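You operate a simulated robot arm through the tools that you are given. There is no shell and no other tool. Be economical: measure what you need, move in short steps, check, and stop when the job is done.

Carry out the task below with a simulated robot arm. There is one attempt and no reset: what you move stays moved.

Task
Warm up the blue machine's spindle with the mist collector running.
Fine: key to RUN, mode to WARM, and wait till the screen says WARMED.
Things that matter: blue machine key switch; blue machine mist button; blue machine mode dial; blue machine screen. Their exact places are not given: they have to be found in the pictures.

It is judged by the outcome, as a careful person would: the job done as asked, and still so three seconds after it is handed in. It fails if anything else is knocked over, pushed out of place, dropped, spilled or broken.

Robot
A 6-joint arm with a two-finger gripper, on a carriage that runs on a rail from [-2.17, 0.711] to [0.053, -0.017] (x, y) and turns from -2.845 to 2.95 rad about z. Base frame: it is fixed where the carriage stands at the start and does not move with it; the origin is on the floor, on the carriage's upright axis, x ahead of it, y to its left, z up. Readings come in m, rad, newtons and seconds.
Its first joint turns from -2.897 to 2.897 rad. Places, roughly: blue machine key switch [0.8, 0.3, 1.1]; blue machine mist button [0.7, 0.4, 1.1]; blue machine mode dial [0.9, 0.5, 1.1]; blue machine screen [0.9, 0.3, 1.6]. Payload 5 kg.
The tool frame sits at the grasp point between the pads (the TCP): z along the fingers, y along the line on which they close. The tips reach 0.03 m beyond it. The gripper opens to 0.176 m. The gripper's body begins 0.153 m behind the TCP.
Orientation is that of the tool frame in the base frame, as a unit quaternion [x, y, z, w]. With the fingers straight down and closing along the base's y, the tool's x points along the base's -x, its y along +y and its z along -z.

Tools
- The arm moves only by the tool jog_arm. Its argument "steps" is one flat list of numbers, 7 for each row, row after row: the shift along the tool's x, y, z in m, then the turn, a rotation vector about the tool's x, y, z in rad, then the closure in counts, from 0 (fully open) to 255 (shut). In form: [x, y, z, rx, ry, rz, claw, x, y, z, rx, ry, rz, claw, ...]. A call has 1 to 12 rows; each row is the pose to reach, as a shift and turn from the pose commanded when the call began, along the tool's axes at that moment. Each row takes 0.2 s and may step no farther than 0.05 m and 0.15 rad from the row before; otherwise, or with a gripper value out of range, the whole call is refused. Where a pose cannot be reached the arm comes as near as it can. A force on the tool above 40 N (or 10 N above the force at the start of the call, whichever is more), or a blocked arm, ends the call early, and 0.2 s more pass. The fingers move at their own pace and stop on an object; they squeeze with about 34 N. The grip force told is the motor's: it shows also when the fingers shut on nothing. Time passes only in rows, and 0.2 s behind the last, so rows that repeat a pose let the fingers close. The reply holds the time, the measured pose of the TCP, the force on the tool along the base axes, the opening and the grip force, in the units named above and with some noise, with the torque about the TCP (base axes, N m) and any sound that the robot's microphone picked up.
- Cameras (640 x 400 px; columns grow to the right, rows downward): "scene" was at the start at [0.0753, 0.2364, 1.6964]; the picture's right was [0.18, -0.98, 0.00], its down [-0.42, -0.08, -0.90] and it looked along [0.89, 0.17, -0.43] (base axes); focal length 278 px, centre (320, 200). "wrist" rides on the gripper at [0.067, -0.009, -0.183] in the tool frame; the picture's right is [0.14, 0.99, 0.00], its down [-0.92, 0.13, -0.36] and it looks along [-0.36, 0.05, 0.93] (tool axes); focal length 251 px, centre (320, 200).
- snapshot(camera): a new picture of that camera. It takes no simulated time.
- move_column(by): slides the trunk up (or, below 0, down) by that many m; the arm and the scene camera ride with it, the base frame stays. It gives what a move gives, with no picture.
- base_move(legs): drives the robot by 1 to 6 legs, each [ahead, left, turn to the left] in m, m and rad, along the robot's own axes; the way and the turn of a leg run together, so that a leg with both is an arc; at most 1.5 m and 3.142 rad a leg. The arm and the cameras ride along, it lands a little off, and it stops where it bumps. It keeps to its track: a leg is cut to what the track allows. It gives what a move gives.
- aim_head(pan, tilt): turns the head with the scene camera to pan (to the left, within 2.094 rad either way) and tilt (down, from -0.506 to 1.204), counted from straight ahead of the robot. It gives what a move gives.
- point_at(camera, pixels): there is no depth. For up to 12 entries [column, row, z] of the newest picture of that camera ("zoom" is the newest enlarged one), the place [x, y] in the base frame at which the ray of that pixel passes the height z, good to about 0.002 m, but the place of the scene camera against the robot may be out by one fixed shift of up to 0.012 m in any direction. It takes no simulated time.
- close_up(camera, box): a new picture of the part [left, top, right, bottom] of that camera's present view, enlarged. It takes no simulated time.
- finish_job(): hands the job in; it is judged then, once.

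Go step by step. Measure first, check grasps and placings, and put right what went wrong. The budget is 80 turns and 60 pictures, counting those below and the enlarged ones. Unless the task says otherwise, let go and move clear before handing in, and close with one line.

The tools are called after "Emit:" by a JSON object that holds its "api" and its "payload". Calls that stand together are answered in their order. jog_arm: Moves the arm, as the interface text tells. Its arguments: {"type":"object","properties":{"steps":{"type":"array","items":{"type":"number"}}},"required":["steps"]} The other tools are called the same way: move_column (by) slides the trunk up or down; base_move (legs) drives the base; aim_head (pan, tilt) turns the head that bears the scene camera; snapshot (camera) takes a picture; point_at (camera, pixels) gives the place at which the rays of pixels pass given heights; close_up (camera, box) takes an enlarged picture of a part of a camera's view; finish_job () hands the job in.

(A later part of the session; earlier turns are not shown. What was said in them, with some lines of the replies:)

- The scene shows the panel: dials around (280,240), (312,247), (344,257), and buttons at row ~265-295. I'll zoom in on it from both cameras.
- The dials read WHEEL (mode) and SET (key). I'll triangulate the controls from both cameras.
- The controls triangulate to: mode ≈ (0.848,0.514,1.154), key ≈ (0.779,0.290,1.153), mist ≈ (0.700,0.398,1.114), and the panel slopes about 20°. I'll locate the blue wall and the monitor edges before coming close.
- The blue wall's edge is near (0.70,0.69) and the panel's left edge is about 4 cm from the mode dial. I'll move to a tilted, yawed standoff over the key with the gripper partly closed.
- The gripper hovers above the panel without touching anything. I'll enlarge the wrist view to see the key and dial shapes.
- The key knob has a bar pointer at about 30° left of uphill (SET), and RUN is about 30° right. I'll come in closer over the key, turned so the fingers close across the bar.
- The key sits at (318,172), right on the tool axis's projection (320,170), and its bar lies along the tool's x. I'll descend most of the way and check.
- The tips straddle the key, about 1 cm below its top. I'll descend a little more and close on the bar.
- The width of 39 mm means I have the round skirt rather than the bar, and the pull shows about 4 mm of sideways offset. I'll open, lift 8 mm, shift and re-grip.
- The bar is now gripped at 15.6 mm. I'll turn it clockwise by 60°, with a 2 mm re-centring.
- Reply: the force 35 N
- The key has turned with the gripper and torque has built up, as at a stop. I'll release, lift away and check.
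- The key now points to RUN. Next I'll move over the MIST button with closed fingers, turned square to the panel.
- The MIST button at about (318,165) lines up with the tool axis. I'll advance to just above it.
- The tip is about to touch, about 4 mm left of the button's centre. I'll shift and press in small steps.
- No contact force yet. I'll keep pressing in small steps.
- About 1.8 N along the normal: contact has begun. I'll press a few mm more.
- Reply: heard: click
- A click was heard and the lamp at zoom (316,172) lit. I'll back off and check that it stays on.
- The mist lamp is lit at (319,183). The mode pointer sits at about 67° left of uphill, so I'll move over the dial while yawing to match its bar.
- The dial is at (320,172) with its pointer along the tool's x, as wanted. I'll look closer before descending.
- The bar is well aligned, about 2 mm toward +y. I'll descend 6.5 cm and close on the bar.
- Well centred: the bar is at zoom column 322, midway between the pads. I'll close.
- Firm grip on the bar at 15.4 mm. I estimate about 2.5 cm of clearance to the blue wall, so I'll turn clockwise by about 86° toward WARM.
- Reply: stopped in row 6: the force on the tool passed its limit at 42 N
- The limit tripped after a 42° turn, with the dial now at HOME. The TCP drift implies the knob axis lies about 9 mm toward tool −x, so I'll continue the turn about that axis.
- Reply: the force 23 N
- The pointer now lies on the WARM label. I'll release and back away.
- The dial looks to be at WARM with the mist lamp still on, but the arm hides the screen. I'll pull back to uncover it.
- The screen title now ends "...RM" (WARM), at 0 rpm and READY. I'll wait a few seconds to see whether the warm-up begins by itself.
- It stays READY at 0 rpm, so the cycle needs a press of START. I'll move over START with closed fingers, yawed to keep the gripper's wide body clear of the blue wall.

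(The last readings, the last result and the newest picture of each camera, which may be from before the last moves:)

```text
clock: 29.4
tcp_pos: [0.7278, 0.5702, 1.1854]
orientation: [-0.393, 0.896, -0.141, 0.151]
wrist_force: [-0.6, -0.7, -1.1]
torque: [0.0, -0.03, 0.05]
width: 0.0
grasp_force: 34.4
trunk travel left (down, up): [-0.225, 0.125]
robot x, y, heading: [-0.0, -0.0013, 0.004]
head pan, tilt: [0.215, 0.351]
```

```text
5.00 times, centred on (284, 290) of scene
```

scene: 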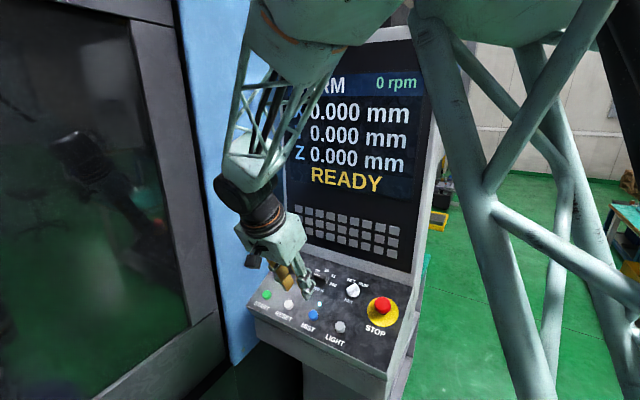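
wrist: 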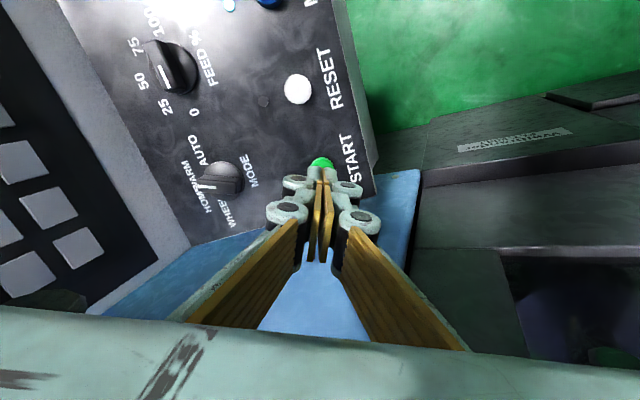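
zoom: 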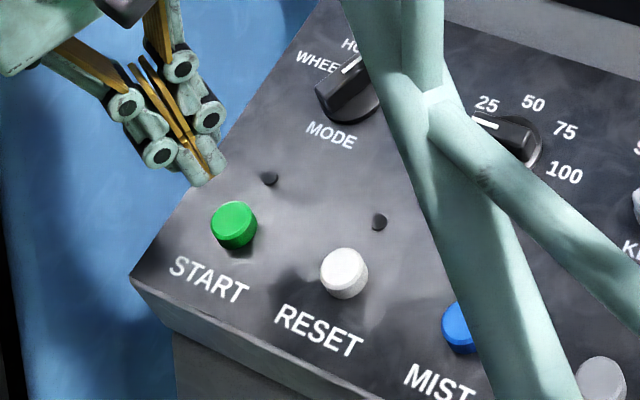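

START at about (320,167) is on the tool axis. I'll advance 5 cm.

Emit:
{"api": "jog_arm", "payload": {"steps": [0.001, 0, 0.025, 0, 0, 0, 255, 0.001, 0, 0.05, 0, 0, 0, 255]}}

Emit:
{"api": "close_up", "payload": {"camera": "wrist", "box": [240, 130, 400, 230]}}

Emit:
{"api": "close_up", "payload": {"camera": "scene", "box": [220, 250, 348, 330]}}

```text
clock: 30.0
tcp_pos: [0.7481, 0.564, 1.1392]
orientation: [-0.391, 0.897, -0.141, 0.152]
wrist_force: [0.1, -0.2, -0.4]
torque: [-0.04, 0.03, 0.0]
width: 0.0
grasp_force: 34.2
trunk travel left (down, up): [-0.225, 0.125]
robot x, y, heading: [-0.001, -0.0019, 0.001]
head pan, tilt: [0.215, 0.351]
```

```text
4.00 times, centred on (320, 180) of wrist
```

zoom: 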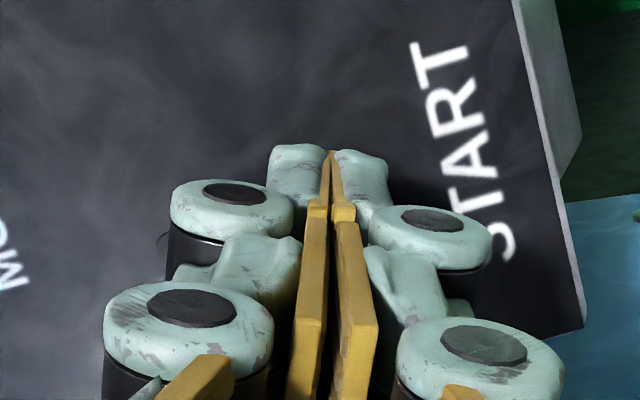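

```text
5.00 times, centred on (284, 290) of scene
```

zoom: 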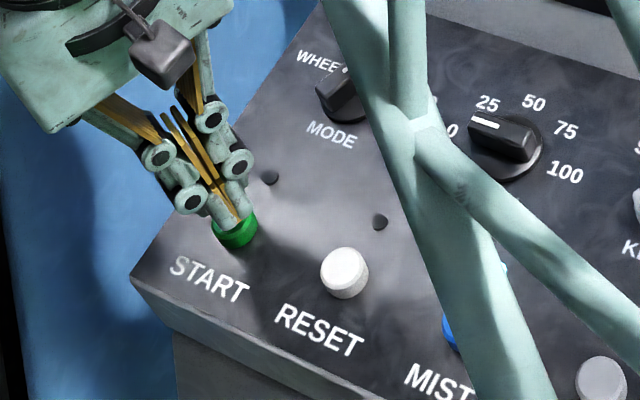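

The tip is over START. I'll press in small steps.

Emit:
{"api": "jog_arm", "payload": {"steps": [0, 0, 0.012, 0, 0, 0, 255, 0, 0, 0.02, 0, 0, 0, 255, 0, 0, 0.024, 0, 0, 0, 255, 0, 0, 0.027, 0, 0, 0, 255]}}

Emit:
{"api": "close_up", "payload": {"camera": "scene", "box": [220, 250, 348, 330]}}

```text
clock: 31.0
tcp_pos: [0.7573, 0.5599, 1.1166]
orientation: [-0.391, 0.897, -0.141, 0.153]
wrist_force: [-1.9, -0.7, 3.3]
torque: [-0.01, 0.0, 0.01]
width: 0.0
grasp_force: 34.1
trunk travel left (down, up): [-0.225, 0.125]
robot x, y, heading: [0.0012, -0.0021, 0.002]
head pan, tilt: [0.215, 0.351]
heard: click
```

```text
5.00 times, centred on (284, 290) of scene
```

zoom: 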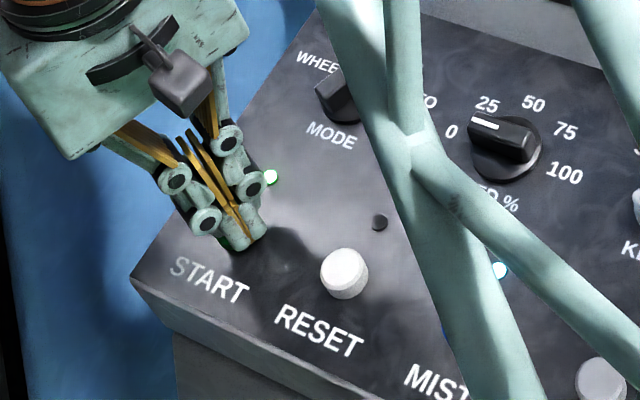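

A click was heard and the START lamp is lit green. I'll back off along the normal.

Emit:
{"api": "jog_arm", "payload": {"steps": [0, 0, -0.03, 0, 0, 0, 255, 0, 0, -0.07, 0, 0, 0, 255, 0, 0, -0.11, 0, 0, 0, 255]}}

Emit:
{"api": "snapshot", "payload": {"camera": "scene"}}

```text
clock: 31.8
tcp_pos: [0.7144, 0.5749, 1.2178]
orientation: [-0.392, 0.897, -0.141, 0.152]
wrist_force: [0.0, 0.1, -0.3]
torque: [0.01, 0.05, 0.01]
width: 0.0
grasp_force: 33.8
trunk travel left (down, up): [-0.225, 0.125]
robot x, y, heading: [-0.0002, 0.0038, 0.001]
head pan, tilt: [0.215, 0.351]
```

```text
14 pictures are left
```

scene: 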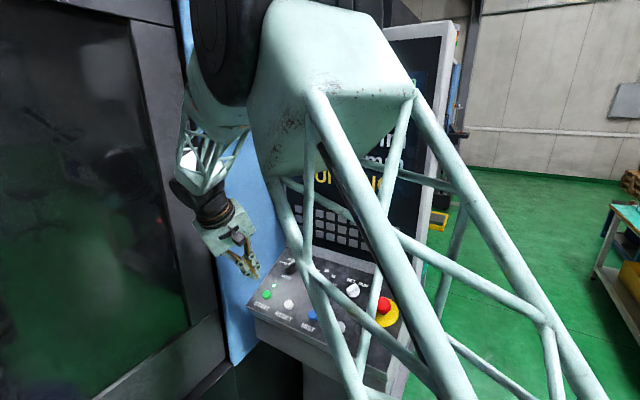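

The status text has changed but is hidden by the arm. I'll move back to the earlier viewing pose.

Emit:
{"api": "jog_arm", "payload": {"steps": [0.0181, -0.0067, -0.0046, 0, 0, 0.13, 255, 0.0361, -0.0134, -0.0092, 0, 0, 0.26, 255, 0.0542, -0.02, -0.0138, 0, 0, 0.39, 255, 0.0722, -0.0267, -0.0184, 0, 0, 0.52, 255, 0.0903, -0.0334, -0.0231, 0, 0, 0.65, 255, 0.1083, -0.0401, -0.0277, 0, 0, 0.78, 255, 0.1264, -0.0467, -0.0323, 0, 0, 0.91, 255, 0.1444, -0.0534, -0.0369, 0, 0, 1.04, 255, 0.1625, -0.0601, -0.0415, 0, 0, 1.17, 200]}}

Emit:
{"api": "snapshot", "payload": {"camera": "scene"}}

```text
clock: 33.8
tcp_pos: [0.6338, 0.4218, 1.2505]
orientation: [0.169, 0.963, -0.033, 0.206]
wrist_force: [0.4, 1.3, -0.2]
torque: [-0.02, -0.01, 0.0]
width: 0.0378
grasp_force: 0.0
trunk travel left (down, up): [-0.225, 0.125]
robot x, y, heading: [-0.0001, 0.0016, 0.005]
head pan, tilt: [0.215, 0.351]
```

```text
13 pictures are left
```

scene: 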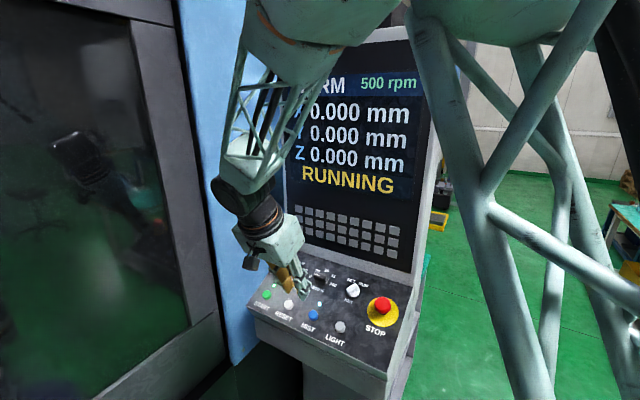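

The screen shows RUNNING at 500 rpm, so the warm-up is under way. I'll move 8 cm up and away from the panel, then wait.

Emit:
{"api": "jog_arm", "payload": {"steps": [0, 0, -0.04, 0, 0, 0, 200, 0, 0, -0.08, 0, 0, 0, 200, 0, 0, -0.08, 0, 0, 0, 200, 0, 0, -0.08, 0, 0, 0, 200, 0, 0, -0.08, 0, 0, 0, 200, 0, 0, -0.08, 0, 0, 0, 200, 0, 0, -0.08, 0, 0, 0, 200, 0, 0, -0.08, 0, 0, 0, 200, 0, 0, -0.08, 0, 0, 0, 200, 0, 0, -0.08, 0, 0, 0, 200, 0, 0, -0.08, 0, 0, 0, 200, 0, 0, -0.08, 0, 0, 0, 200]}}

Emit:
{"api": "jog_arm", "payload": {"steps": [0, 0, 0, 0, 0, 0, 200, 0, 0, 0, 0, 0, 0, 200, 0, 0, 0, 0, 0, 0, 200, 0, 0, 0, 0, 0, 0, 200, 0, 0, 0, 0, 0, 0, 200, 0, 0, 0, 0, 0, 0, 200, 0, 0, 0, 0, 0, 0, 200, 0, 0, 0, 0, 0, 0, 200, 0, 0, 0, 0, 0, 0, 200, 0, 0, 0, 0, 0, 0, 200, 0, 0, 0, 0, 0, 0, 200, 0, 0, 0, 0, 0, 0, 200]}}

Emit:
{"api": "jog_arm", "payload": {"steps": [0, 0, 0, 0, 0, 0, 200, 0, 0, 0, 0, 0, 0, 200, 0, 0, 0, 0, 0, 0, 200, 0, 0, 0, 0, 0, 0, 200, 0, 0, 0, 0, 0, 0, 200, 0, 0, 0, 0, 0, 0, 200, 0, 0, 0, 0, 0, 0, 200, 0, 0, 0, 0, 0, 0, 200, 0, 0, 0, 0, 0, 0, 200, 0, 0, 0, 0, 0, 0, 200, 0, 0, 0, 0, 0, 0, 200, 0, 0, 0, 0, 0, 0, 200]}}

Emit:
{"api": "snapshot", "payload": {"camera": "scene"}}

```text
clock: 36.4
tcp_pos: [0.603, 0.431, 1.3242]
orientation: [0.17, 0.963, -0.034, 0.206]
wrist_force: [0.6, 0.0, -0.8]
torque: [-0.04, -0.01, 0.0]
width: 0.038
grasp_force: 0.1
trunk travel left (down, up): [-0.225, 0.125]
robot x, y, heading: [-0.0017, 0.0015, -0.001]
head pan, tilt: [0.215, 0.351]
```

```text
clock: 39.0
tcp_pos: [0.6031, 0.4305, 1.322]
orientation: [0.169, 0.963, -0.034, 0.205]
wrist_force: [0.3, -0.4, -0.3]
torque: [-0.03, 0.01, 0.01]
width: 0.038
grasp_force: 0.0
trunk travel left (down, up): [-0.225, 0.125]
robot x, y, heading: [0.0001, -0.0026, 0.002]
head pan, tilt: [0.215, 0.351]
```

```text
clock: 41.6
tcp_pos: [0.603, 0.4304, 1.3237]
orientation: [0.169, 0.963, -0.034, 0.206]
wrist_force: [-0.7, 0.5, 0.5]
torque: [-0.01, 0.03, 0.01]
width: 0.0379
grasp_force: 0.0
trunk travel left (down, up): [-0.225, 0.125]
robot x, y, heading: [0.0016, 0.0017, 0.005]
head pan, tilt: [0.215, 0.351]
```

```text
12 pictures are left
```

scene: 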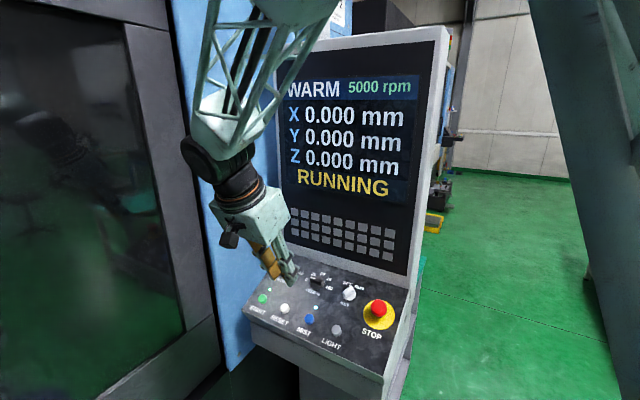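

It's at WARM, 5000 rpm and RUNNING, and the mist lamp is on. I'll keep waiting.

Emit:
{"api": "jog_arm", "payload": {"steps": [0, 0, 0, 0, 0, 0, 200, 0, 0, 0, 0, 0, 0, 200, 0, 0, 0, 0, 0, 0, 200, 0, 0, 0, 0, 0, 0, 200, 0, 0, 0, 0, 0, 0, 200, 0, 0, 0, 0, 0, 0, 200, 0, 0, 0, 0, 0, 0, 200, 0, 0, 0, 0, 0, 0, 200, 0, 0, 0, 0, 0, 0, 200, 0, 0, 0, 0, 0, 0, 200, 0, 0, 0, 0, 0, 0, 200, 0, 0, 0, 0, 0, 0, 200]}}

Emit:
{"api": "jog_arm", "payload": {"steps": [0, 0, 0, 0, 0, 0, 200, 0, 0, 0, 0, 0, 0, 200, 0, 0, 0, 0, 0, 0, 200, 0, 0, 0, 0, 0, 0, 200, 0, 0, 0, 0, 0, 0, 200, 0, 0, 0, 0, 0, 0, 200, 0, 0, 0, 0, 0, 0, 200, 0, 0, 0, 0, 0, 0, 200, 0, 0, 0, 0, 0, 0, 200, 0, 0, 0, 0, 0, 0, 200, 0, 0, 0, 0, 0, 0, 200, 0, 0, 0, 0, 0, 0, 200]}}

Emit:
{"api": "snapshot", "payload": {"camera": "scene"}}

```text
clock: 44.2
tcp_pos: [0.6034, 0.4315, 1.3236]
orientation: [0.169, 0.963, -0.034, 0.206]
wrist_force: [0.3, -0.3, 0.3]
torque: [0.05, 0.02, 0.0]
width: 0.038
grasp_force: 0.0
trunk travel left (down, up): [-0.225, 0.125]
robot x, y, heading: [-0.0002, -0.0006, 0.002]
head pan, tilt: [0.215, 0.351]
```

```text
clock: 46.8
tcp_pos: [0.6033, 0.4319, 1.3248]
orientation: [0.169, 0.964, -0.033, 0.205]
wrist_force: [-0.3, -1.1, 0.3]
torque: [-0.01, 0.04, 0.03]
width: 0.0378
grasp_force: 0.1
trunk travel left (down, up): [-0.225, 0.125]
robot x, y, heading: [-0.0007, 0.0037, 0.002]
head pan, tilt: [0.215, 0.351]
```

```text
11 pictures are left
```

scene: 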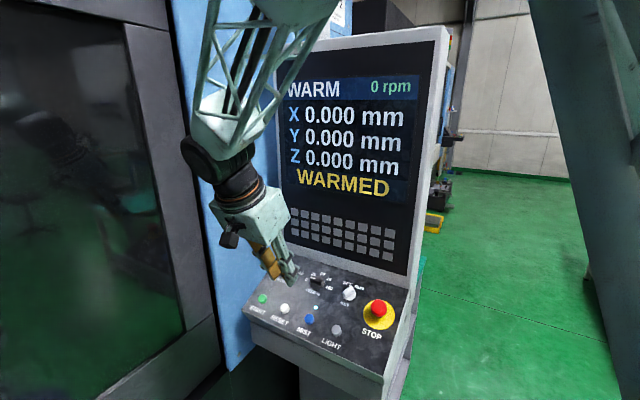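

The screen says WARMED. I'll check the mist lamp once more before handing in.

Emit:
{"api": "close_up", "payload": {"camera": "scene", "box": [236, 255, 412, 365]}}

```text
3.64 times, centred on (324, 310) of scene
```

zoom: 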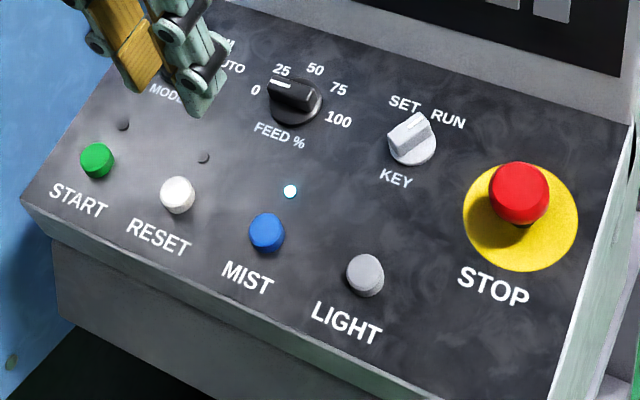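

The mist lamp is on at zoom (290,191), the key is at RUN, the screen reads WARMED and the arm is clear. I'll hand in.

Emit:
{"api": "finish_job", "payload": {}}

```text
The job is handed in.
```

The blue machine's spindle is warmed up: the screen says WARMED, with the key at RUN, the mode dial at WARM and the mist collector still running. The machine sat at READY after those settings, so I also pressed START to begin the cycle.
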